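You operate a simulated robot arm through the tools that you are given. There is no shell and no other tool. Be economical: measure what you need, move in short steps, check, and stop when the job is done.

The job below is to be done with a simulated robot arm. You get a single attempt, and the scene is never put back.

TASK
Take the yellow scoop and put it on the top of the blue table. Put the clear tub on the shelf of the blue table away in the plate of the grey slider. Turn the step dial to 3.0 mm. Put the blue bag from the kit bench on the middle shelf of the fitter cart. Put the green tag labelled "05.2 m" from the out table on the white packet there and the green tag that says "07.5 m" on the lower shelf of the pack table. Put the white tag on the binder pad. Open the caps drawer, put the yellow pad from the top of the care bench in the inside of the caps drawer and shut the drawer again. Put the yellow tag marked "72" from the top of the trough rack on the plate on trough two and the yellow tag that says "hold" in the inside of the wet tray. Do these in any order. Set down upright: blue bag.

It is judged by the outcome, as a careful person would: the job done as asked, and still so three seconds after it is handed in. It fails if anything else is knocked over, pushed out of place, dropped, spilled or broken. Lids that push on must go on centred and level and be pressed home; caps that screw on are set level and turned clockwise until they are tight.

THE ROBOT
A 7-joint arm with a two-finger parallel gripper on a trunk, on a base that drives. Base frame: it is fixed to the floor where the robot stands at the start and does not move with it; the origin is under the middle of the robot, x ahead of it, y to its left, z up; the surface under the hand at the start is at about z = 930. Units: mm, rad, N and s.
With the tool pointing down near the work surface it reaches from about 480 to 940 mm from the robot's upright axis, wherever it stands. Its first joint turns from -2.897 to 2.897 rad. Places, roughly: binder pad (15x15 cm) [-2080, -940, 940]; blue bag [-2250, -2750, 750]; caps drawer [2700, -1500, 700]; clear tub [750, 250, 500]; green tag [-1500, -5000, 750]; inside of the caps drawer [2800, -1500, 700]; inside of the wet tray (26x22 cm) [-2100, 9440, 860]; lower shelf of the pack table [-800, -5200, 400]; middle shelf of the fitter cart [-2200, 1500, 300]; plate of the grey slider [-2200, 6500, 900]; plate on trough two (43x25 cm) [440, 8740, 900]; step dial [200, -1500, 1000]; top of the blue table [800, 100, 900]; white packet (9x8x1 cm) [-1300, -5300, 800]; white tag [2750, 0, 750]; yellow pad (5x8x4 cm) [3100, -100, 900]; yellow scoop (21x7x5 cm) [700, 0, 400]; yellow tag [-2250, 8000, 750]. Payload 3.91 kg.
The TCP is the grasp point between the finger pads, 30 mm short of the fingertips. In the tool frame z runs along the fingers and y along their closing line. The gripper opens to 110 mm. The fingers are 20 mm wide and 10 mm thick; the gripper's body (48 by 112 mm) begins 55 mm behind the TCP.
Orientation is that of the tool frame in the base frame, as a unit quaternion [w, x, y, z]. With the fingers straight down and closing along the base's y, the tool's x points along the base's -x, its y along +y and its z along -z.

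THE INTERFACE
- The arm moves only by the tool jog_arm. Its argument "steps" is a list of rows, each a list of 7 numbers: the closure in counts, from 0 (fully open) to 255 (shut), then the shift along the tool's x, y, z in mm, then the turn, a rotation vector about the tool's x, y, z in rad. In form: [[jaw, tx, ty, tz, ax, ay, az], ...]. A call has 1 to 8 rows; each row is the pose to reach, as a shift and turn from the pose commanded when the call began, along the tool's axes at that moment. Rows are played at 5 a second. More than 50 mm and 0.15 rad between two rows, or a gripper value outside its range, and nothing of the call is played. A pose out of reach is approached as far as the arm can. The call stops where the force on the tool passes 40 N (or 10 N more than at its start, if that is more) or the arm is blocked; 0.2 s more then pass. Each finger travels about 72 mm/s and halts on what it meets, pressing with about 29 N; the grip force reading is that of the motor and also rises with nothing between the fingers. The clock runs only during rows and for 0.2 s after the last one: add rows that repeat a pose to give the fingers time. It gives the time, the measured TCP pose, the force on the tool (base axes), the opening and the grip force at its end, in the units of the frame above (readings bear some noise), with the torque about the TCP (base axes, N m) and any sound that the robot's microphone picked up.
- Cameras (640 x 400 px; columns grow to the right, rows downward): "scene" is now at [254.3, 21.2, 1355.1]; the picture's right is [0.21, -0.98, 0.00], its down [-0.62, -0.14, -0.77] and it looks along [0.76, 0.17, -0.63] (base axes); focal length 270 px, centre (320, 200). "wrist" rides on the gripper at [72, 17, -103] in the tool frame; the picture's right is [-0.23, 0.97, 0.00], its down [-0.76, -0.18, -0.62] and it looks along [-0.61, -0.14, 0.78] (tool axes); focal length 222 px, centre (320, 200). There is no depth. A picture from a camera that has moved, and an enlarged one, comes with that camera's place and axes in the base frame and with its lens.
- capture(camera): a new picture of that camera. The clock stands still meanwhile.
- raise_lower(by): slides the trunk up (or, below 0, down) by that many mm; the arm and the scene camera ride with it, the base frame stays. It gives what a move gives, with no picture.
- drive_base(legs): drives the robot by 1 to 6 legs, each [ahead, left, turn to the left] in mm, mm and rad, along the robot's own axes; the way and the turn of a leg run together, so that a leg with both is an arc; at most 1500 mm and 3.142 rad a leg. The arm and the cameras ride along, it lands a little off, and it stops where it bumps. It gives what a move gives.
- turn_head(pan, tilt): turns the head with the scene camera to pan (to the left, within 1.501 rad either way) and tilt (down, from -0.506 to 1.204), counted from straight ahead of the robot. It gives what a move gives.
- close_up(camera, box): a new picture of the part [left, top, right, bottom] of that camera's present view, enlarged. The clock stands still meanwhile.
- job_done(): hands the job in; it is judged then, once.

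Work in short steps. Places have to be worked out from the pictures, the camera data and where the tool is seen: move nearer, look again, correct. Check each grasp and each placing, and mend what went wrong. You have 535 turns and 326 pictures in all, those below and enlarged ones among them. Open the gripper and draw the arm clear of the work before you hand the job in, unless the task says otherwise; then end with one line.

The tools are called after "Request:" as name(argument=value, ...) on one line, values as JSON. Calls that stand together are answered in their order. jog_arm: Moves the arm, as the interface text tells. Its arguments: {"type":"object","properties":{"steps":{"type":"array"}},"required":["steps"]} The other tools are called the same way: raise_lower (by) slides the trunk up or down; drive_base (legs) drives the base; turn_head (pan, tilt) turns the head that bears the scene camera; capture (camera) takes a picture; close_up (camera, box) takes an enlarged picture of a part of a camera's view; job_done () hands the job in.

At the start:

```text
clock: 0.0
ee_pos: [552.8, -50.9, 1185.8]
ee_rot: [0.0, -0.001, 1.0, 0.0]
force: [-0.4, 0.1, -0.3]
moment: [-0.04, 0.0, -0.01]
grip_width: 110.0
gripper_force: 0.2
trunk travel left (down, up): [-550.0, 132.0]
robot x, y, heading: [0.3, -0.6, -0.0]
head pan, tilt: [0.215, 0.684]
```

scene: 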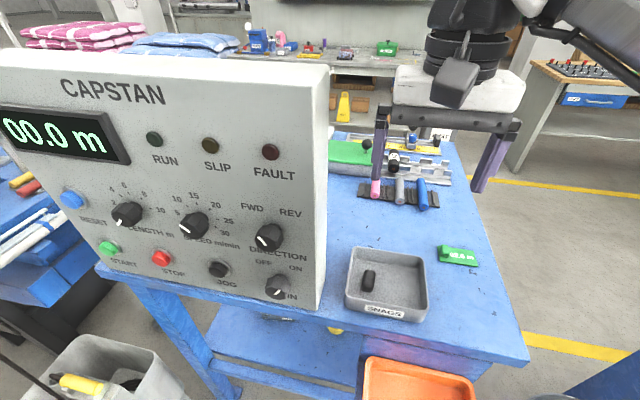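
wrist: 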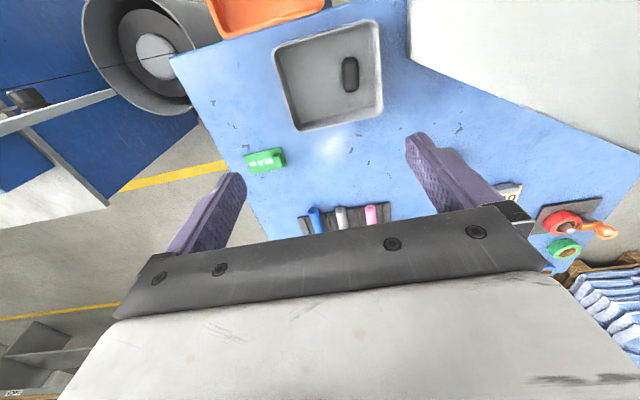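

I start by looking straight at the surroundings: scene camera tilted down ahead.

Request:
turn_head(pan=0, tilt=0.9)

Request:
capture(camera="scene")

```text
clock: 0.7
ee_pos: [553.4, -51.3, 1185.6]
ee_rot: [0.0, -0.001, 1.0, 0.0]
force: [0.2, -0.2, -0.8]
moment: [0.0, 0.0, -0.04]
grip_width: 110.2
gripper_force: 0.1
trunk travel left (down, up): [-550.0, 132.0]
robot x, y, heading: [0.5, -0.1, 0.002]
head pan, tilt: [0.0, 0.901]
```

```text
323 pictures are left
camera scene: at [246.2, 3.0, 1337.6], right [0.0, -1.0, 0.0], down [-0.78, 0.0, -0.62], along [0.62, 0.0, -0.78], focal length 270 px, centre (320, 200)
```

scene: 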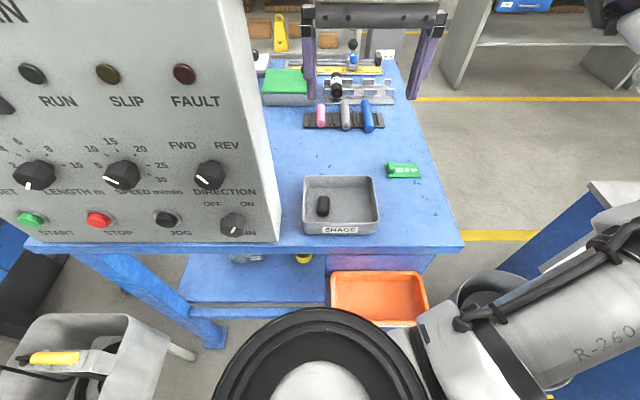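

Front edge of the blue table is near x≈466. I look around left and right to know what is near the robot before driving.

Request:
turn_head(pan=1.5, tilt=0.5)

Request:
capture(camera="scene")

Request:
turn_head(pan=-1.5, tilt=0.5)

Request:
capture(camera="scene")

```text
clock: 2.3
ee_pos: [552.9, -51.4, 1185.1]
ee_rot: [-0.001, -0.001, 1.0, 0.0]
force: [0.7, 0.4, -0.6]
moment: [0.03, 0.02, 0.02]
grip_width: 109.6
gripper_force: 0.1
trunk travel left (down, up): [-550.0, 132.0]
robot x, y, heading: [-1.0, 1.0, 0.002]
head pan, tilt: [1.499, 0.499]
```

```text
322 pictures are left
camera scene: at [177.3, 93.6, 1371.5], right [1.0, -0.07, 0.0], down [-0.03, -0.48, -0.88], along [0.06, 0.88, -0.48], focal length 270 px, centre (320, 200)
```

scene: 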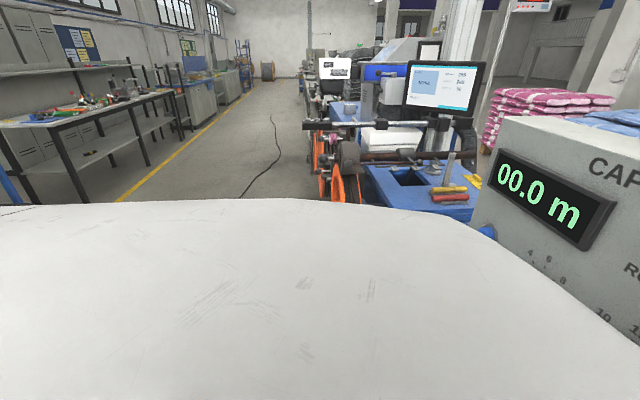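

```text
clock: 4.9
ee_pos: [553.1, -51.9, 1184.3]
ee_rot: [0.0, 0.0, 1.0, 0.0]
force: [0.0, 0.1, 0.2]
moment: [0.01, -0.01, -0.01]
grip_width: 109.9
gripper_force: 0.2
trunk travel left (down, up): [-550.0, 132.0]
robot x, y, heading: [-0.8, 5.3, 0.005]
head pan, tilt: [-1.499, 0.499]
```

```text
321 pictures are left
camera scene: at [177.2, -87.8, 1371.5], right [-1.0, -0.07, 0.0], down [-0.03, 0.48, -0.88], along [0.06, -0.88, -0.48], focal length 270 px, centre (320, 200)
```

scene: 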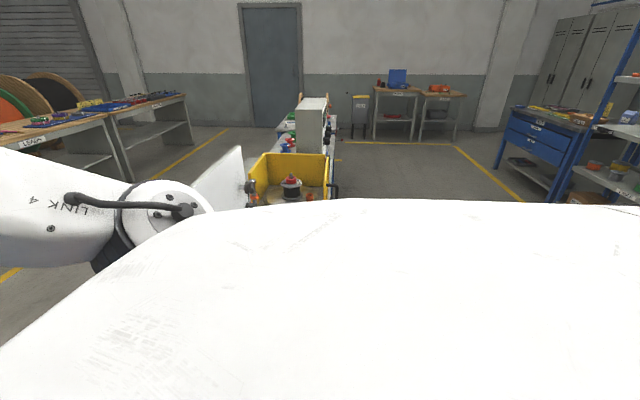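

Behind the robot is an aisle. I drive straight back 700 mm to see under the blue table, then lower the trunk.

Request:
drive_base(legs=[[-600, 0, 0]])

Request:
raise_lower(by=-450)

Request:
turn_head(pan=0.0, tilt=0.35)

Request:
capture(camera="scene")

Request:
capture(camera="wrist")

```text
clock: 8.3
ee_pos: [-46.1, -54.5, 1185.5]
ee_rot: [0.0, 0.005, 1.0, 0.0]
force: [0.0, 0.0, 0.3]
moment: [-0.02, 0.01, -0.01]
grip_width: 109.9
gripper_force: 0.1
trunk travel left (down, up): [-550.0, 132.0]
robot x, y, heading: [-599.0, 3.4, -0.011]
head pan, tilt: [-1.499, 0.499]
```

```text
refused: -450 is not a number from -400 to 400
```

```text
clock: 9.9
ee_pos: [-44.5, -52.9, 1186.0]
ee_rot: [-0.001, 0.005, 1.0, 0.0]
force: [0.5, -0.4, 1.5]
moment: [0.02, 0.0, 0.02]
grip_width: 109.9
gripper_force: 0.0
trunk travel left (down, up): [-550.0, 132.0]
robot x, y, heading: [-597.7, 3.7, -0.013]
head pan, tilt: [0.0, 0.351]
```

```text
320 pictures are left
camera scene: at [-333.1, 3.2, 1385.1], right [-0.01, -1.0, 0.0], down [-0.34, 0.0, -0.94], along [0.94, -0.01, -0.34], focal length 270 px, centre (320, 200)
```

scene: 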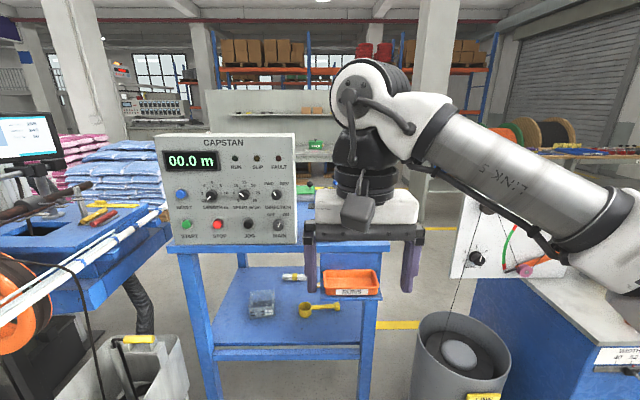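

```text
319 pictures are left
camera wrist: at [-116.7, -36.6, 1288.1], right [0.24, 0.97, 0.0], down [0.76, -0.19, 0.62], along [0.61, -0.15, -0.78], focal length 222 px, centre (320, 200)
```

wrist: 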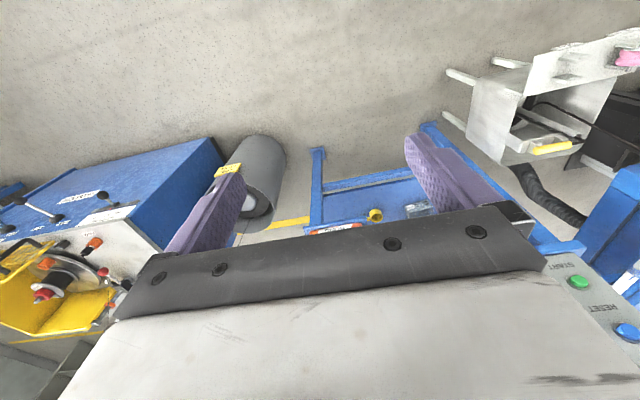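

The shelf holds the clear tub and yellow scoop. I lower the trunk 400 mm and look again for triangulation.

Request:
raise_lower(by=-400)

Request:
capture(camera="scene")

Request:
close_up(camera="scene", box=[200, 140, 420, 280])

```text
clock: 13.8
ee_pos: [-44.6, -53.2, 785.3]
ee_rot: [0.0, 0.005, 1.0, 0.0]
force: [-0.6, -0.5, -0.4]
moment: [-0.01, 0.0, 0.01]
grip_width: 110.0
gripper_force: 0.1
trunk travel left (down, up): [-150.0, 532.0]
robot x, y, heading: [-598.1, 6.2, -0.014]
head pan, tilt: [0.0, 0.351]
```

```text
318 pictures are left
camera scene: at [-333.1, 3.3, 985.2], right [-0.01, -1.0, 0.0], down [-0.34, 0.0, -0.94], along [0.94, -0.01, -0.34], focal length 270 px, centre (320, 200)
```

scene: 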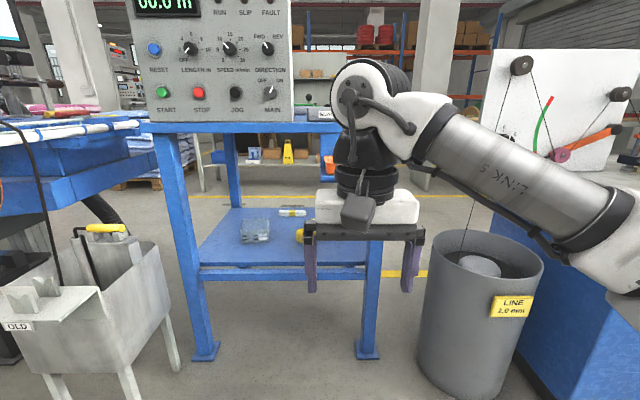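

```text
2.86 times, centred on (310, 210) of scene
camera zoom: at [-333.1, 3.3, 985.2], right [-0.01, -1.0, 0.0], down [-0.34, 0.0, -0.94], along [0.94, -0.01, -0.34], focal length 771 px, centre (349, 171)
```

zoom: 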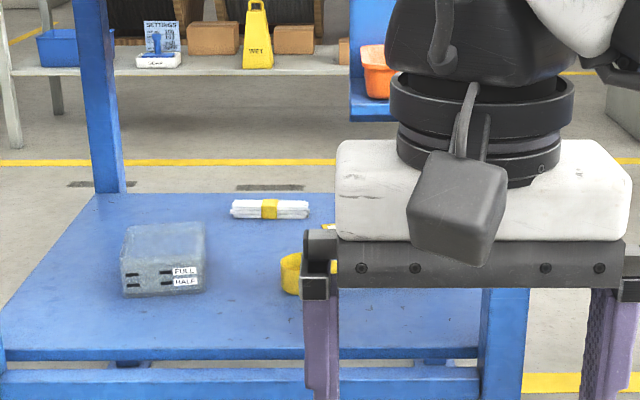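

Shelf is at z≈406, scoop around (740,-20), tub front at about (709,279), table underside near z≈880. I lower the trunk fully so that the forearm can go under the table top, with the tool down.

Request:
raise_lower(by=-150)

Request:
turn_head(pan=0.0, tilt=0.3)

Request:
capture(camera="scene")

```text
clock: 15.7
ee_pos: [-46.5, -54.4, 706.8]
ee_rot: [0.004, 0.005, 1.0, 0.0]
force: [0.2, -0.2, 0.1]
moment: [-0.01, 0.05, -0.01]
grip_width: 109.8
gripper_force: 0.2
trunk travel left (down, up): [-67.0, 616.0]
robot x, y, heading: [-595.9, 2.9, -0.01]
head pan, tilt: [0.0, 0.351]
stopped: the arm was blocked; the commanded pose is now the measured one
```

```text
clock: 16.3
ee_pos: [-46.3, -52.7, 708.4]
ee_rot: [0.004, 0.006, 1.0, -0.001]
force: [0.6, -0.1, -0.4]
moment: [-0.03, 0.01, -0.02]
grip_width: 110.0
gripper_force: 0.0
trunk travel left (down, up): [-67.0, 616.0]
robot x, y, heading: [-595.2, 3.0, -0.006]
head pan, tilt: [0.0, 0.3]
```

```text
316 pictures are left
camera scene: at [-336.6, 3.7, 909.9], right [-0.01, -1.0, 0.0], down [-0.29, 0.0, -0.96], along [0.96, -0.01, -0.29], focal length 270 px, centre (320, 200)
```

scene: 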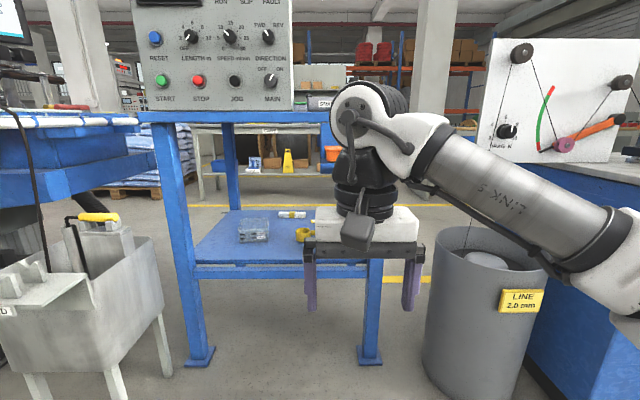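

The arm was blocked on something; I look right toward the elbow.

Request:
turn_head(pan=-0.9, tilt=0.7)

Request:
capture(camera="scene")

```text
clock: 17.5
ee_pos: [-45.6, -53.6, 706.7]
ee_rot: [0.002, 0.005, 1.0, -0.001]
force: [-0.7, -0.9, -0.3]
moment: [-0.01, 0.01, -0.03]
grip_width: 110.0
gripper_force: 0.1
trunk travel left (down, up): [-67.0, 616.0]
robot x, y, heading: [-595.0, 1.6, -0.011]
head pan, tilt: [-0.901, 0.7]
```

```text
315 pictures are left
camera scene: at [-377.2, -62.5, 873.6], right [-0.79, -0.61, 0.0], down [-0.39, 0.51, -0.77], along [0.47, -0.6, -0.64], focal length 270 px, centre (320, 200)
```

scene: 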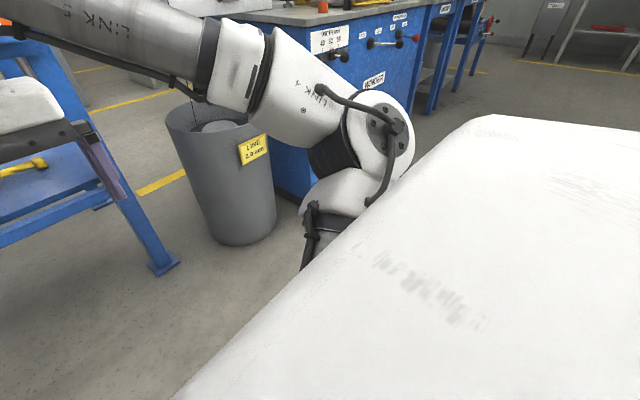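

The elbow met the robot's own base cover. I extend the hand forward and lower it with the arm instead, staying clear of the table (front at x≈466).

Request:
jog_arm(steps=[[0, -40, 0, 25, 0, 0, 0], [0, -80, 0, 50, 0, 0, 0], [0, -120, 0, 75, 0, 0, 0], [0, -160, 0, 100, 0, 0, 0], [0, -200, 0, 125, 0, 0, 0], [0, -240, 0, 150, 0, 0, 0], [0, -240, 0, 150, 0, 0, 0]])

Request:
raise_lower(by=-60)

Request:
capture(camera="scene")

Request:
capture(camera="wrist")

```text
clock: 19.1
ee_pos: [195.7, -54.7, 556.8]
ee_rot: [0.004, 0.005, 1.0, -0.003]
force: [0.3, -0.3, 0.2]
moment: [0.0, -0.01, -0.01]
grip_width: 109.9
gripper_force: 0.0
trunk travel left (down, up): [-67.0, 616.0]
robot x, y, heading: [-595.1, 1.3, -0.008]
head pan, tilt: [-0.901, 0.7]
```

```text
clock: 20.3
ee_pos: [195.4, -52.7, 559.0]
ee_rot: [0.004, 0.004, 1.0, -0.003]
force: [-0.6, -0.2, 1.4]
moment: [0.02, 0.0, -0.01]
grip_width: 109.9
gripper_force: 0.1
trunk travel left (down, up): [-66.0, 616.0]
robot x, y, heading: [-594.6, 0.4, -0.015]
head pan, tilt: [-0.901, 0.7]
stopped: the arm was blocked; the commanded pose is now the measured one
```

```text
314 pictures are left
camera scene: at [-378.3, -61.8, 873.6], right [-0.79, -0.61, 0.0], down [-0.39, 0.51, -0.77], along [0.47, -0.61, -0.64], focal length 270 px, centre (320, 200)
```

scene: 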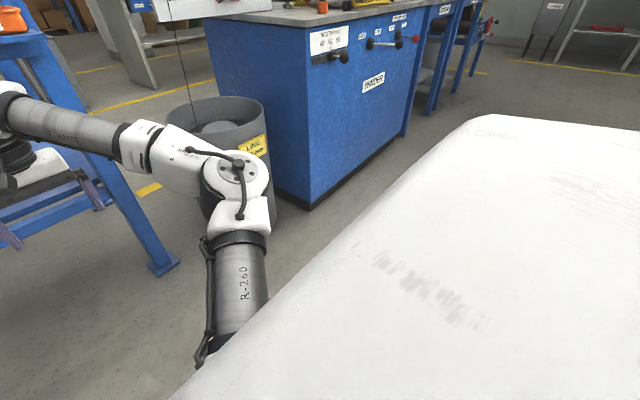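

```text
313 pictures are left
camera wrist: at [122.4, -35.7, 660.8], right [0.23, 0.97, 0.0], down [0.75, -0.18, 0.63], along [0.61, -0.15, -0.78], focal length 222 px, centre (320, 200)
```

wrist: 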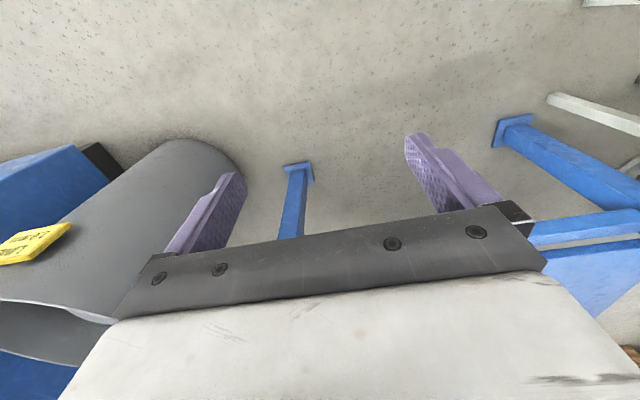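

Trunk stays here (−484). I shift the robot left 140 mm so that the elbow clears the LINE bin, then look at the shelf.

Request:
drive_base(legs=[[0, 140, 0.012]])

Request:
turn_head(pan=0.0, tilt=0.3)

Request:
capture(camera="scene")

Request:
close_up(camera="scene", box=[240, 170, 400, 290])

```text
clock: 22.1
ee_pos: [197.5, 95.1, 559.3]
ee_rot: [0.004, -0.003, 1.0, -0.002]
force: [-0.2, 0.2, 0.7]
moment: [-0.02, -0.05, -0.01]
grip_width: 109.9
gripper_force: 0.1
trunk travel left (down, up): [-66.0, 616.0]
robot x, y, heading: [-597.7, 137.7, -0.002]
head pan, tilt: [-0.901, 0.7]
```

```text
clock: 23.2
ee_pos: [197.2, 94.4, 558.3]
ee_rot: [0.003, -0.003, 1.0, -0.003]
force: [0.1, 0.9, -0.2]
moment: [-0.03, -0.02, -0.01]
grip_width: 109.8
gripper_force: 0.0
trunk travel left (down, up): [-66.0, 616.0]
robot x, y, heading: [-594.1, 138.0, -0.002]
head pan, tilt: [0.0, 0.3]
```

```text
312 pictures are left
camera scene: at [-335.6, 144.8, 909.7], right [0.0, -1.0, 0.0], down [-0.29, 0.0, -0.96], along [0.96, 0.0, -0.29], focal length 270 px, centre (320, 200)
```

scene: 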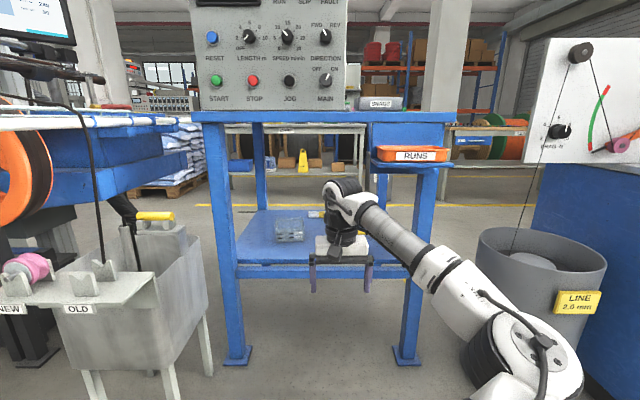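

```text
3.33 times, centred on (320, 230) of scene
camera zoom: at [-335.6, 144.8, 909.7], right [0.0, -1.0, 0.0], down [-0.29, 0.0, -0.96], along [0.96, 0.0, -0.29], focal length 900 px, centre (320, 100)
```

zoom: 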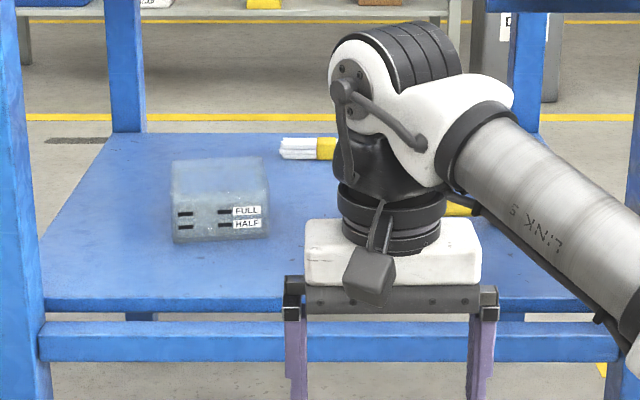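

The elbow sits to the right, so going straight in risks the right table leg; a tilted, extended tool is better. I first yaw the tool 90° so that the fingers close along x.

Request:
jog_arm(steps=[[0, 0, 0, 0, 0, 0, 0.14], [0, 0, 0, 0, 0, 0, 0.28], [0, 0, 0, 0, 0, 0, 0.42], [0, 0, 0, 0, 0, 0, 0.56], [0, 0, 0, 0, 0, 0, 0.7], [0, 0, 0, 0, 0, 0, 0.84], [0, 0, 0, 0, 0, 0, 0.98], [0, 0, 0, 0, 0, 0, 1.12]])

Request:
jog_arm(steps=[[0, 0, 0, 0, 0, 0, 0.14], [0, 0, 0, 0, 0, 0, 0.28], [0, 0, 0, 0, 0, 0, 0.42], [0, 0, 0, 0, 0, 0, 0.451]])

Request:
jog_arm(steps=[[0, 0, 0, 0, -0.12, 0, 0], [0, 0, 0, 0, -0.24, 0, 0], [0, 0, 0, 0, -0.36, 0, 0], [0, 0, 0, 0, -0.48, 0, 0], [0, 0, 0, 0, -0.6, 0, 0], [0, 0, 0, 0, -0.7, 0, 0]])

Request:
capture(camera="scene")

Request:
capture(camera="wrist")

```text
clock: 25.1
ee_pos: [197.3, 94.7, 559.9]
ee_rot: [0.007, 0.529, 0.848, 0.0]
force: [0.0, 0.1, 0.0]
moment: [0.0, 0.01, 0.0]
grip_width: 109.9
gripper_force: 0.0
trunk travel left (down, up): [-66.0, 616.0]
robot x, y, heading: [-595.9, 137.5, -0.001]
head pan, tilt: [0.0, 0.3]
```

```text
clock: 26.1
ee_pos: [196.2, 95.4, 558.7]
ee_rot: [0.006, 0.706, 0.708, 0.002]
force: [-0.2, 0.2, 0.3]
moment: [0.03, -0.03, -0.02]
grip_width: 110.0
gripper_force: 0.1
trunk travel left (down, up): [-66.0, 616.0]
robot x, y, heading: [-594.4, 143.6, 0.002]
head pan, tilt: [0.0, 0.3]
```

```text
clock: 27.4
ee_pos: [199.0, 94.0, 556.8]
ee_rot: [0.245, 0.661, 0.665, 0.247]
force: [-0.1, 0.2, -0.2]
moment: [-0.01, 0.02, 0.01]
grip_width: 110.0
gripper_force: 0.0
trunk travel left (down, up): [-66.0, 616.0]
robot x, y, heading: [-594.2, 143.6, -0.0]
head pan, tilt: [0.0, 0.3]
```

```text
310 pictures are left
camera scene: at [-334.5, 142.6, 909.8], right [0.0, -1.0, 0.0], down [-0.29, 0.0, -0.96], along [0.96, 0.0, -0.29], focal length 270 px, centre (320, 200)
```

scene: 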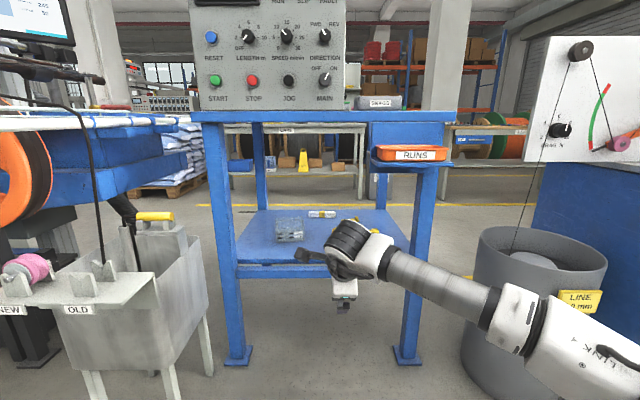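

```text
309 pictures are left
camera wrist: at [143.0, 165.4, 646.1], right [0.74, -0.22, 0.63], down [-0.54, -0.76, 0.36], along [0.41, -0.6, -0.69], focal length 222 px, centre (320, 200)
```

wrist: 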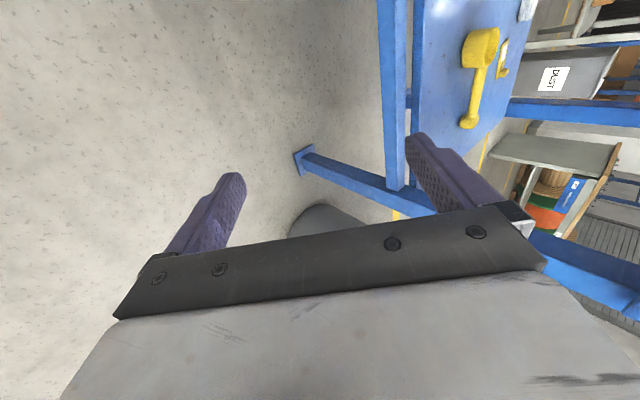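

The wrist camera shows the scoop with its handle along −y near x≈752. The forearm still lies sideways, so I extend the hand forward to see how it straightens.

Request:
jog_arm(steps=[[0, 0, 31, 26, 0, 0, 0], [0, 0, 61, 51, 0, 0, 0], [0, 0, 92, 77, 0, 0, 0], [0, 0, 122, 103, 0, 0, 0], [0, 0, 153, 129, 0, 0, 0], [0, 0, 153, 129, 0, 0, 0]])

Request:
capture(camera="scene")

```text
clock: 28.9
ee_pos: [397.0, 96.5, 564.2]
ee_rot: [0.248, 0.66, 0.666, 0.244]
force: [-1.1, 0.2, 0.3]
moment: [-0.03, -0.03, 0.01]
grip_width: 110.3
gripper_force: 0.1
trunk travel left (down, up): [-66.0, 616.0]
robot x, y, heading: [-594.2, 141.8, -0.001]
head pan, tilt: [0.0, 0.3]
```

```text
308 pictures are left
camera scene: at [-336.4, 145.8, 909.7], right [0.0, -1.0, 0.0], down [-0.29, 0.0, -0.96], along [0.96, 0.0, -0.29], focal length 270 px, centre (320, 200)
```

scene: 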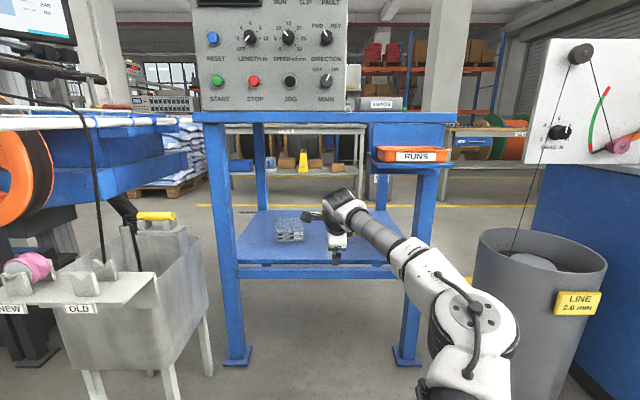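

Extended, the forearm points about 45° inward. I turn the robot right by 0.35 rad and shift left so that the forearm enters more along x, away from the right leg.

Request:
drive_base(legs=[[0, 0, -0.35], [-71, 347, 0]])

Request:
turn_head(pan=0.3, tilt=0.3)

Request:
capture(camera="scene")

Request:
capture(camera="wrist")

```text
clock: 33.2
ee_pos: [372.4, 101.4, 562.0]
ee_rot: [0.285, 0.767, 0.54, 0.197]
force: [0.1, 0.5, 0.7]
moment: [-0.05, 0.0, -0.02]
grip_width: 110.5
gripper_force: 0.0
trunk travel left (down, up): [-66.0, 616.0]
robot x, y, heading: [-546.4, 487.7, -0.348]
head pan, tilt: [0.0, 0.3]
```

```text
clock: 34.0
ee_pos: [372.3, 102.0, 561.5]
ee_rot: [0.286, 0.767, 0.539, 0.198]
force: [0.0, -0.1, 1.2]
moment: [0.01, -0.02, 0.0]
grip_width: 110.0
gripper_force: 0.0
trunk travel left (down, up): [-66.0, 616.0]
robot x, y, heading: [-545.6, 481.8, -0.352]
head pan, tilt: [0.3, 0.3]
```

```text
307 pictures are left
camera scene: at [-294.1, 427.7, 909.7], right [-0.05, -1.0, 0.0], down [-0.29, 0.01, -0.96], along [0.96, -0.05, -0.29], focal length 270 px, centre (320, 200)
```

scene: 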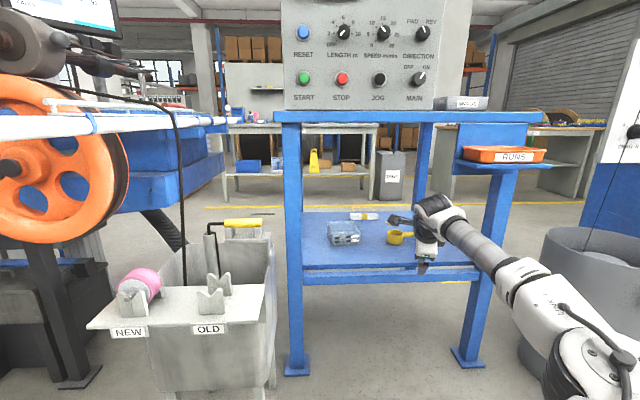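

```text
306 pictures are left
camera wrist: at [345.9, 188.1, 650.4], right [0.62, -0.46, 0.64], down [-0.77, -0.53, 0.36], along [0.17, -0.71, -0.68], focal length 222 px, centre (320, 200)
```

wrist: 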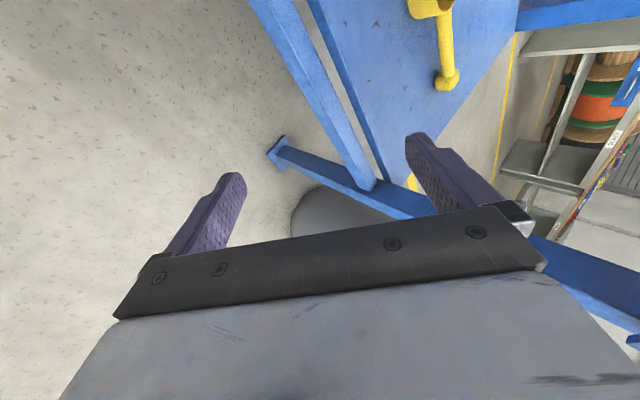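

The scoop handle runs from about (745,10) to (762,−112). I yaw the tool so that the closing axis is perpendicular to it and lower to z≈510, with the jaw partly closed.

Request:
jog_arm(steps=[[60, 0, -8, 10, 0, 0.078, -0.094], [90, 0, -16, 20, 0, 0.157, -0.188], [110, 0, -25, 30, 0, 0.235, -0.283], [110, 0, -33, 40, 0, 0.314, -0.377], [110, 0, -33, 40, 0, 0.314, -0.377]])

Request:
drive_base(legs=[[200, 0, 0]])

Request:
capture(camera="scene")

Request:
capture(camera="wrist")

```text
clock: 35.2
ee_pos: [373.3, 100.9, 508.7]
ee_rot: [0.229, 0.613, 0.711, 0.258]
force: [0.0, 0.1, 0.2]
moment: [-0.02, -0.01, -0.01]
grip_width: 62.7
gripper_force: 0.0
trunk travel left (down, up): [-66.0, 616.0]
robot x, y, heading: [-542.9, 482.8, -0.354]
head pan, tilt: [0.3, 0.3]
```

```text
clock: 36.8
ee_pos: [562.9, 35.4, 511.1]
ee_rot: [0.229, 0.612, 0.711, 0.258]
force: [-0.1, -0.4, 0.0]
moment: [-0.03, 0.03, 0.01]
grip_width: 62.6
gripper_force: 0.1
trunk travel left (down, up): [-66.0, 616.0]
robot x, y, heading: [-358.9, 417.0, -0.35]
head pan, tilt: [0.3, 0.3]
```

```text
305 pictures are left
camera scene: at [-105.3, 359.6, 909.7], right [-0.05, -1.0, 0.0], down [-0.29, 0.01, -0.96], along [0.96, -0.05, -0.29], focal length 270 px, centre (320, 200)
```

scene: 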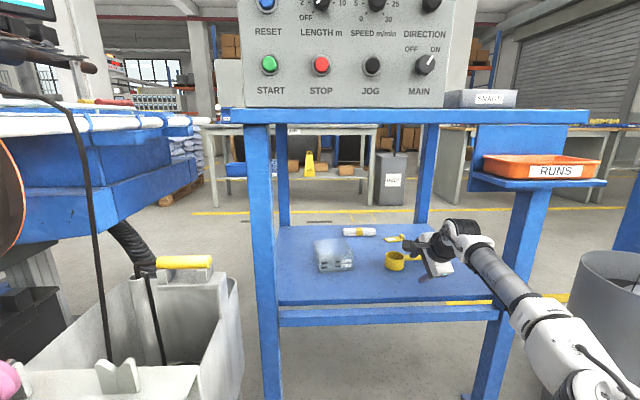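

```text
304 pictures are left
camera wrist: at [499.7, 99.4, 597.8], right [0.77, -0.11, 0.63], down [-0.42, -0.83, 0.37], along [0.48, -0.55, -0.68], focal length 222 px, centre (320, 200)
```

wrist: 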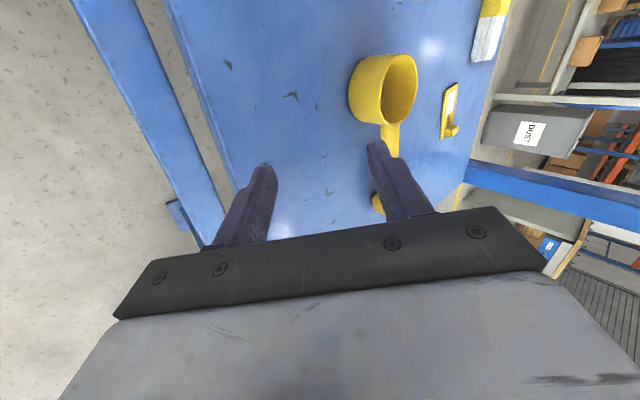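

The scoop is a small upright cup with a handle on the far side toward −y, apparently near rim height. I move in further and more to the right, then look again.

Request:
drive_base(legs=[[110, -40, 0]])

Request:
capture(camera="scene")

Request:
capture(camera="wrist")

Request:
close_up(camera="scene", box=[280, 190, 520, 340])

```text
clock: 38.0
ee_pos: [649.7, -38.5, 509.7]
ee_rot: [0.229, 0.612, 0.712, 0.258]
force: [0.3, -0.5, -0.3]
moment: [-0.02, 0.0, 0.01]
grip_width: 62.6
gripper_force: 0.0
trunk travel left (down, up): [-66.0, 616.0]
robot x, y, heading: [-268.4, 343.8, -0.348]
head pan, tilt: [0.3, 0.3]
```

```text
303 pictures are left
camera scene: at [-18.5, 285.7, 909.7], right [-0.05, -1.0, 0.0], down [-0.29, 0.01, -0.96], along [0.96, -0.05, -0.29], focal length 270 px, centre (320, 200)
```

scene: 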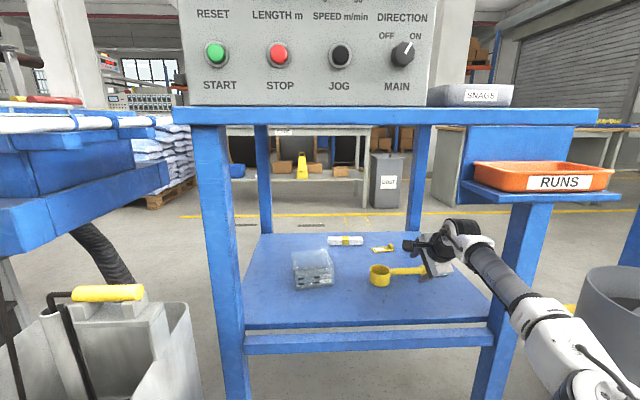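

```text
302 pictures are left
camera wrist: at [586.5, 25.5, 598.0], right [0.77, -0.11, 0.63], down [-0.42, -0.83, 0.37], along [0.49, -0.55, -0.68], focal length 222 px, centre (320, 200)
```

wrist: 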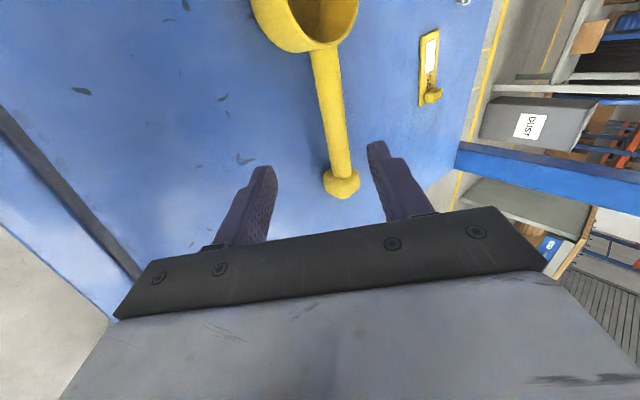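

```text
2.67 times, centred on (400, 265) of scene
camera zoom: at [-18.5, 285.7, 909.7], right [-0.05, -1.0, 0.0], down [-0.29, 0.01, -0.96], along [0.96, -0.05, -0.29], focal length 720 px, centre (107, 27)
```

zoom: 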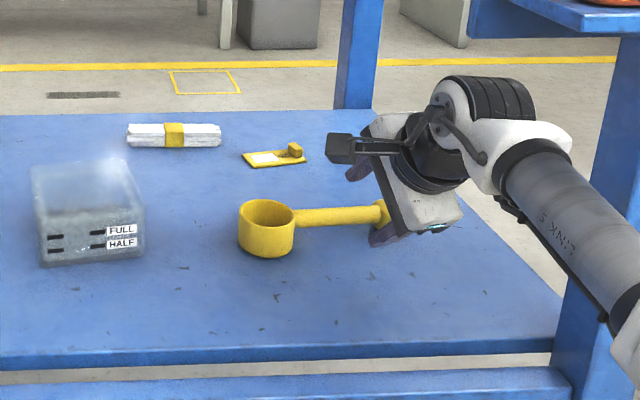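

Handle axis is about (716,25)→(727,−92) at z≈445. I narrow the jaw to ~40 mm and slide in along the tool axis so that the handle lies between the pads.

Request:
jog_arm(steps=[[163, -5, 13, 10, 0, 0, 0], [163, -5, 13, 20, 0, 0, 0], [163, -5, 13, 35, 0, 0, 0], [163, -5, 13, 45, 0, 0, 0], [163, -5, 13, 55, 0, 0, 0]])

Request:
capture(camera="wrist")

Request:
close_up(camera="scene", box=[320, 190, 520, 315])

```text
clock: 39.2
ee_pos: [696.7, -37.1, 477.3]
ee_rot: [0.231, 0.611, 0.712, 0.258]
force: [0.6, -0.8, 0.5]
moment: [0.03, 0.03, -0.02]
grip_width: 39.7
gripper_force: 0.1
trunk travel left (down, up): [-66.0, 616.0]
robot x, y, heading: [-270.1, 339.8, -0.349]
head pan, tilt: [0.3, 0.3]
```

```text
300 pictures are left
camera wrist: at [631.9, 28.4, 565.1], right [0.77, -0.11, 0.63], down [-0.42, -0.83, 0.37], along [0.49, -0.55, -0.68], focal length 222 px, centre (320, 200)
```

wrist: 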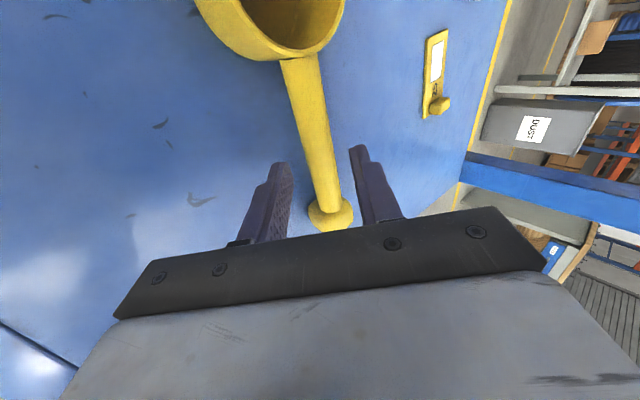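

```text
3.20 times, centred on (420, 252) of scene
camera zoom: at [-19.4, 287.1, 909.6], right [-0.05, -1.0, 0.0], down [-0.29, 0.01, -0.96], along [0.96, -0.05, -0.29], focal length 864 px, centre (0, 32)
```

zoom: 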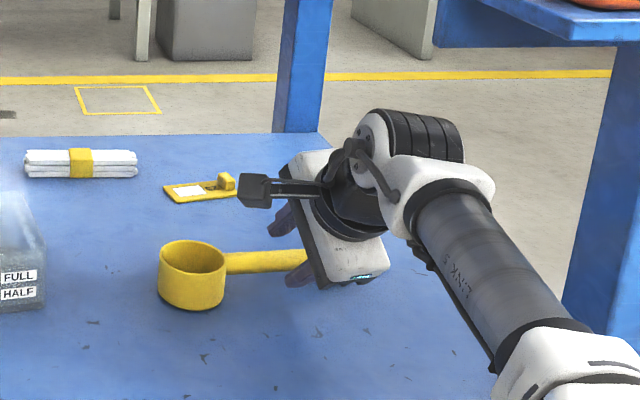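

The handle lies between the fingers. I slide the last 27 mm in, a little toward the cup, and close.

Request:
jog_arm(steps=[[163, 10, 0, 0, 0, 0, 0], [163, 12, 0, 12, 0, 0, 0], [163, 12, 0, 24, 0, 0, 0], [200, 12, 0, 24, 0, 0, 0], [255, 12, 0, 24, 0, 0, 0], [255, 12, 0, 24, 0, 0, 0], [255, 12, 0, 24, 0, 0, 0]])

Request:
capture(camera="wrist")

```text
clock: 40.8
ee_pos: [709.9, -22.1, 459.9]
ee_rot: [0.23, 0.61, 0.712, 0.259]
force: [1.7, -0.5, 4.3]
moment: [0.47, 0.01, -0.12]
grip_width: 19.7
gripper_force: 29.3
trunk travel left (down, up): [-66.0, 616.0]
robot x, y, heading: [-272.8, 343.9, -0.347]
head pan, tilt: [0.3, 0.3]
```

```text
298 pictures are left
camera wrist: at [645.3, 42.1, 547.8], right [0.76, -0.11, 0.64], down [-0.42, -0.83, 0.37], along [0.49, -0.55, -0.68], focal length 222 px, centre (320, 200)
```

wrist: 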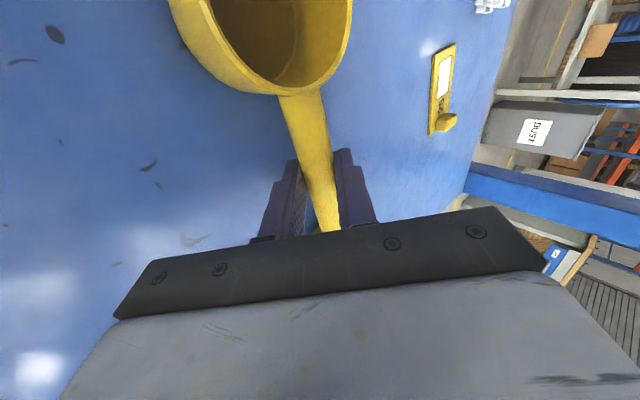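

Grip is firm on the handle (19.7 mm). I lift 60 mm and check.

Request:
jog_arm(steps=[[255, 0, 13, -15, 0, 0, 0], [255, 0, 26, -31, 0, 0, 0], [255, 0, 38, -46, 0, 0, 0]])

Request:
close_up(camera="scene", box=[280, 190, 520, 340])

```text
clock: 41.6
ee_pos: [708.8, -22.4, 519.5]
ee_rot: [0.231, 0.611, 0.712, 0.258]
force: [0.4, -0.5, -0.7]
moment: [-0.01, 0.0, 0.05]
grip_width: 19.8
gripper_force: 29.0
trunk travel left (down, up): [-66.0, 616.0]
robot x, y, heading: [-268.9, 343.6, -0.349]
head pan, tilt: [0.3, 0.3]
```

```text
2.67 times, centred on (400, 265) of scene
camera zoom: at [-19.6, 287.1, 909.6], right [-0.05, -1.0, 0.0], down [-0.29, 0.01, -0.96], along [0.96, -0.05, -0.29], focal length 720 px, centre (107, 27)
```

zoom: 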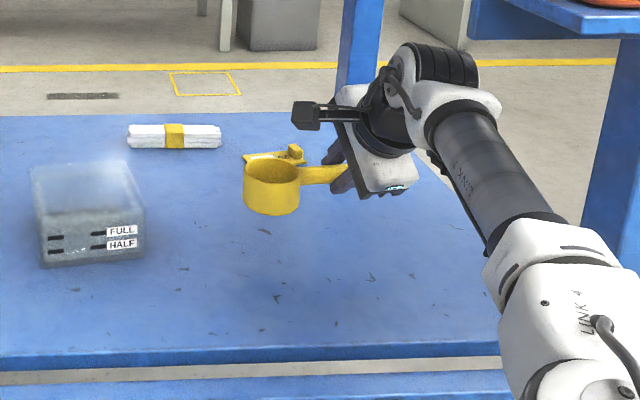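

Scoop lifted level. I back out of the table along the same line.

Request:
drive_base(legs=[[-400, 0, 0]])

Request:
raise_lower(by=400)

Request:
raise_lower(by=150)

Request:
drive_base(legs=[[71, -195, 0]])

Request:
capture(camera="scene")

```text
clock: 44.1
ee_pos: [329.3, 115.7, 517.3]
ee_rot: [0.229, 0.611, 0.712, 0.259]
force: [0.3, -0.8, -0.3]
moment: [-0.04, 0.01, -0.01]
grip_width: 19.9
gripper_force: 29.1
trunk travel left (down, up): [-66.0, 616.0]
robot x, y, heading: [-648.5, 481.8, -0.346]
head pan, tilt: [0.3, 0.3]
```

```text
clock: 48.0
ee_pos: [330.0, 113.8, 910.1]
ee_rot: [0.226, 0.613, 0.712, 0.257]
force: [0.2, 0.4, -1.3]
moment: [0.04, 0.0, 0.01]
grip_width: 19.6
gripper_force: 28.8
trunk travel left (down, up): [-466.0, 216.0]
robot x, y, heading: [-653.3, 482.2, -0.349]
head pan, tilt: [0.3, 0.3]
```

```text
clock: 49.7
ee_pos: [329.8, 115.2, 1061.1]
ee_rot: [0.227, 0.612, 0.712, 0.257]
force: [-0.3, -0.4, -0.3]
moment: [0.0, -0.06, 0.0]
grip_width: 19.7
gripper_force: 28.9
trunk travel left (down, up): [-616.0, 66.0]
robot x, y, heading: [-650.0, 481.9, -0.351]
head pan, tilt: [0.3, 0.3]
```

```text
clock: 51.8
ee_pos: [329.8, -91.9, 1060.0]
ee_rot: [0.227, 0.612, 0.712, 0.257]
force: [0.5, -1.0, -1.4]
moment: [0.01, 0.03, 0.01]
grip_width: 19.7
gripper_force: 28.9
trunk travel left (down, up): [-616.0, 66.0]
robot x, y, heading: [-651.1, 277.7, -0.349]
head pan, tilt: [0.3, 0.3]
```

```text
296 pictures are left
camera scene: at [-395.5, 215.3, 1456.3], right [-0.05, -1.0, 0.0], down [-0.3, 0.01, -0.96], along [0.95, -0.05, -0.3], focal length 270 px, centre (320, 200)
```

scene: 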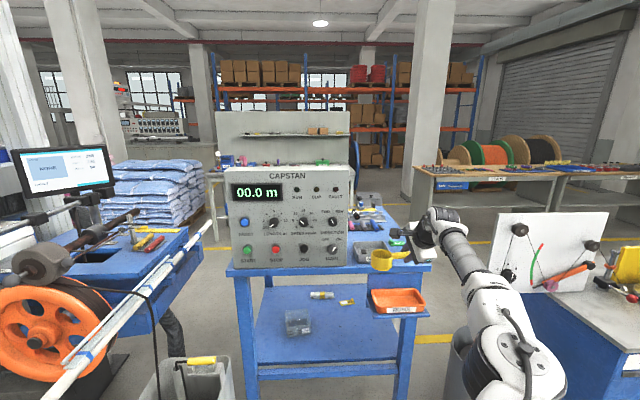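

All clear; I drive in over the table part way and look.

Request:
drive_base(legs=[[230, 84, 0]])

Request:
turn_head(pan=0.25, tilt=0.6)

Request:
capture(camera="scene")

Request:
capture(camera="wrist")

```text
clock: 53.6
ee_pos: [574.8, -94.1, 1060.3]
ee_rot: [0.226, 0.613, 0.712, 0.257]
force: [0.4, 0.0, -0.4]
moment: [-0.02, 0.02, 0.04]
grip_width: 19.7
gripper_force: 29.5
trunk travel left (down, up): [-616.0, 66.0]
robot x, y, heading: [-402.6, 275.2, -0.35]
head pan, tilt: [0.3, 0.3]
```

```text
clock: 54.4
ee_pos: [574.0, -93.7, 1060.6]
ee_rot: [0.227, 0.613, 0.711, 0.257]
force: [-0.4, -0.5, -0.9]
moment: [0.0, -0.02, -0.04]
grip_width: 19.8
gripper_force: 28.9
trunk travel left (down, up): [-616.0, 66.0]
robot x, y, heading: [-409.5, 275.1, -0.352]
head pan, tilt: [0.25, 0.6]
```

```text
295 pictures are left
camera scene: at [-155.7, 211.0, 1428.9], right [-0.1, -0.99, 0.0], down [-0.56, 0.06, -0.83], along [0.82, -0.08, -0.56], focal length 270 px, centre (320, 200)
```

scene: 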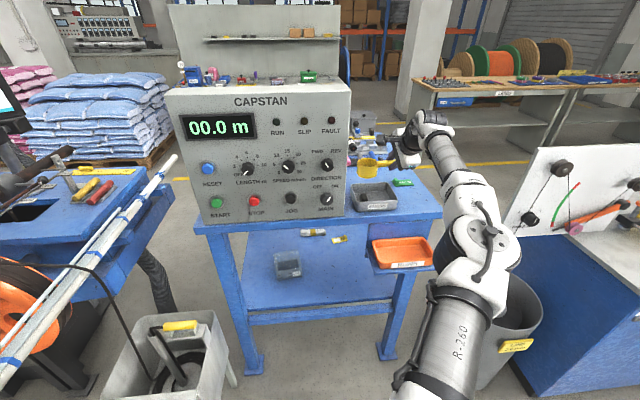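

```text
294 pictures are left
camera wrist: at [510.3, -30.7, 1148.4], right [0.77, -0.11, 0.63], down [-0.42, -0.83, 0.37], along [0.48, -0.55, -0.68], focal length 222 px, centre (320, 200)
```

wrist: 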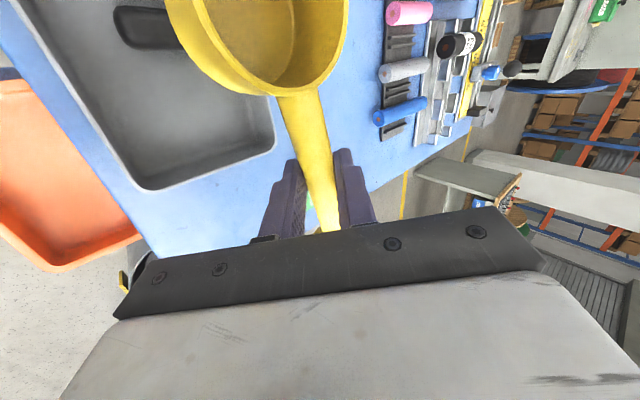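

Gap between SNAGS tray (x≈600) and pen rack (x≈770) is free; I go on 106 mm to put the cup at about (683,−10).

Request:
drive_base(legs=[[100, 36, 0]])

Request:
capture(camera="wrist")

Request:
close_up(camera="scene", box=[300, 90, 500, 215])

```text
clock: 55.6
ee_pos: [681.0, -93.4, 1058.4]
ee_rot: [0.226, 0.613, 0.712, 0.258]
force: [-0.1, 0.2, -1.2]
moment: [0.01, 0.03, 0.03]
grip_width: 19.7
gripper_force: 29.0
trunk travel left (down, up): [-616.0, 66.0]
robot x, y, heading: [-301.7, 276.7, -0.351]
head pan, tilt: [0.25, 0.6]
```

```text
293 pictures are left
camera wrist: at [617.0, -30.2, 1147.4], right [0.77, -0.11, 0.63], down [-0.42, -0.83, 0.37], along [0.48, -0.55, -0.69], focal length 222 px, centre (320, 200)
```

wrist: 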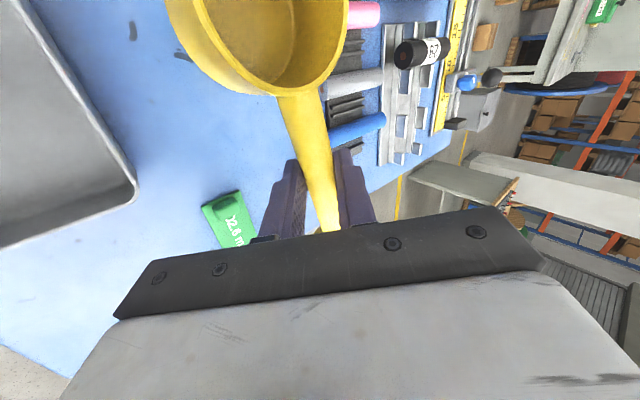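

```text
3.20 times, centred on (400, 152) of scene
camera zoom: at [-49.0, 210.8, 1428.5], right [-0.1, -0.99, 0.0], down [-0.56, 0.06, -0.82], along [0.82, -0.08, -0.57], focal length 864 px, centre (64, 352)
```

zoom: 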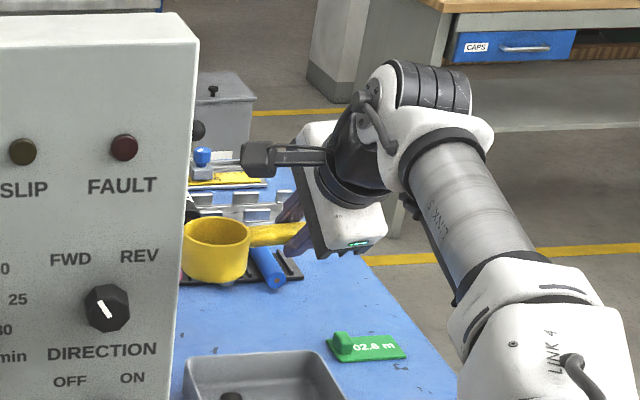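

Clear spot below. I lower 66 mm to just above the surface, then look.

Request:
jog_arm(steps=[[255, 0, -13, 15, 0, 0, 0], [255, 0, -26, 31, 0, 0, 0], [255, 0, -36, 43, 0, 0, 0], [255, 0, -42, 51, 0, 0, 0]])

Request:
close_up(camera="scene", box=[320, 110, 480, 210])

```text
clock: 56.6
ee_pos: [680.7, -94.5, 992.8]
ee_rot: [0.226, 0.614, 0.712, 0.257]
force: [0.3, 0.4, -1.3]
moment: [0.0, 0.01, -0.01]
grip_width: 19.8
gripper_force: 28.5
trunk travel left (down, up): [-616.0, 66.0]
robot x, y, heading: [-299.9, 274.2, -0.354]
head pan, tilt: [0.25, 0.6]
```

```text
4.00 times, centred on (400, 160) of scene
camera zoom: at [-50.1, 210.9, 1428.8], right [-0.1, -0.99, 0.0], down [-0.56, 0.06, -0.82], along [0.82, -0.08, -0.57], focal length 1080 px, centre (0, 360)
```

zoom: 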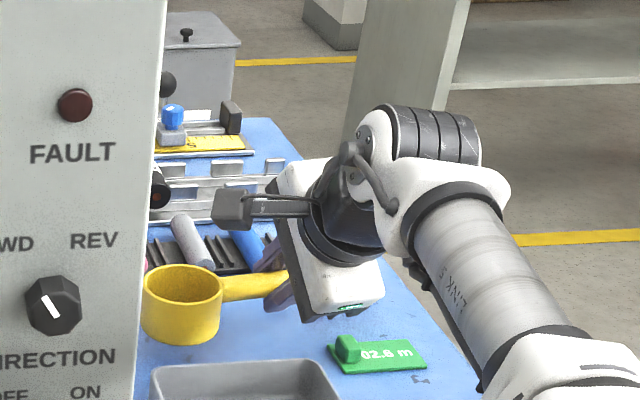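

Nearly down; I lower 6 mm more and read the force.

Request:
jog_arm(steps=[[255, 0, -2, 2.3, 0, 0, 0], [255, 0, -3.8, 4.6, 0, 0, 0]])

Request:
jog_arm(steps=[[255, 0, -1, 1.2, 0, 0, 0], [255, 0, -1.9, 2.3, 0, 0, 0]])

```text
clock: 57.2
ee_pos: [680.6, -93.8, 988.6]
ee_rot: [0.226, 0.613, 0.712, 0.258]
force: [0.7, -0.4, -0.6]
moment: [0.0, 0.04, -0.02]
grip_width: 19.6
gripper_force: 28.9
trunk travel left (down, up): [-616.0, 66.0]
robot x, y, heading: [-299.3, 274.0, -0.355]
head pan, tilt: [0.25, 0.6]
```

```text
clock: 57.8
ee_pos: [681.4, -93.9, 983.7]
ee_rot: [0.226, 0.614, 0.711, 0.257]
force: [0.3, 0.0, 0.2]
moment: [0.02, -0.01, 0.0]
grip_width: 20.0
gripper_force: 28.9
trunk travel left (down, up): [-616.0, 66.0]
robot x, y, heading: [-300.1, 277.3, -0.352]
head pan, tilt: [0.25, 0.6]
```

Not yet in contact; I lower in 2 mm rows until force appears.

Request:
jog_arm(steps=[[255, 0, -1.3, 1.6, 0, 0, 0], [255, 0, -2.6, 3.1, 0, 0, 0]])

Request:
jog_arm(steps=[[255, 0, -1.3, 1.6, 0, 0, 0], [255, 0, -1.3, 1.6, 0, 0, 0]])

Request:
close_up(camera="scene", box=[320, 110, 480, 210])

```text
clock: 58.4
ee_pos: [681.0, -94.0, 980.8]
ee_rot: [0.227, 0.613, 0.712, 0.257]
force: [-0.1, 0.5, -0.1]
moment: [0.0, 0.02, 0.03]
grip_width: 19.8
gripper_force: 29.1
trunk travel left (down, up): [-616.0, 66.0]
robot x, y, heading: [-299.7, 278.6, -0.349]
head pan, tilt: [0.25, 0.6]
```

```text
clock: 59.0
ee_pos: [680.1, -94.0, 977.6]
ee_rot: [0.226, 0.613, 0.712, 0.257]
force: [-0.3, -0.2, 0.4]
moment: [-0.01, -0.01, -0.02]
grip_width: 19.8
gripper_force: 29.1
trunk travel left (down, up): [-616.0, 66.0]
robot x, y, heading: [-300.1, 272.6, -0.349]
head pan, tilt: [0.25, 0.6]
```

```text
4.00 times, centred on (400, 160) of scene
camera zoom: at [-50.1, 210.9, 1428.8], right [-0.1, -0.99, 0.0], down [-0.56, 0.06, -0.83], along [0.82, -0.08, -0.56], focal length 1080 px, centre (0, 360)
```

zoom: 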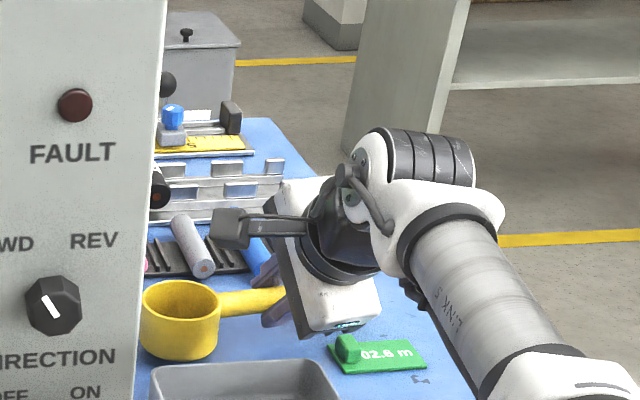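

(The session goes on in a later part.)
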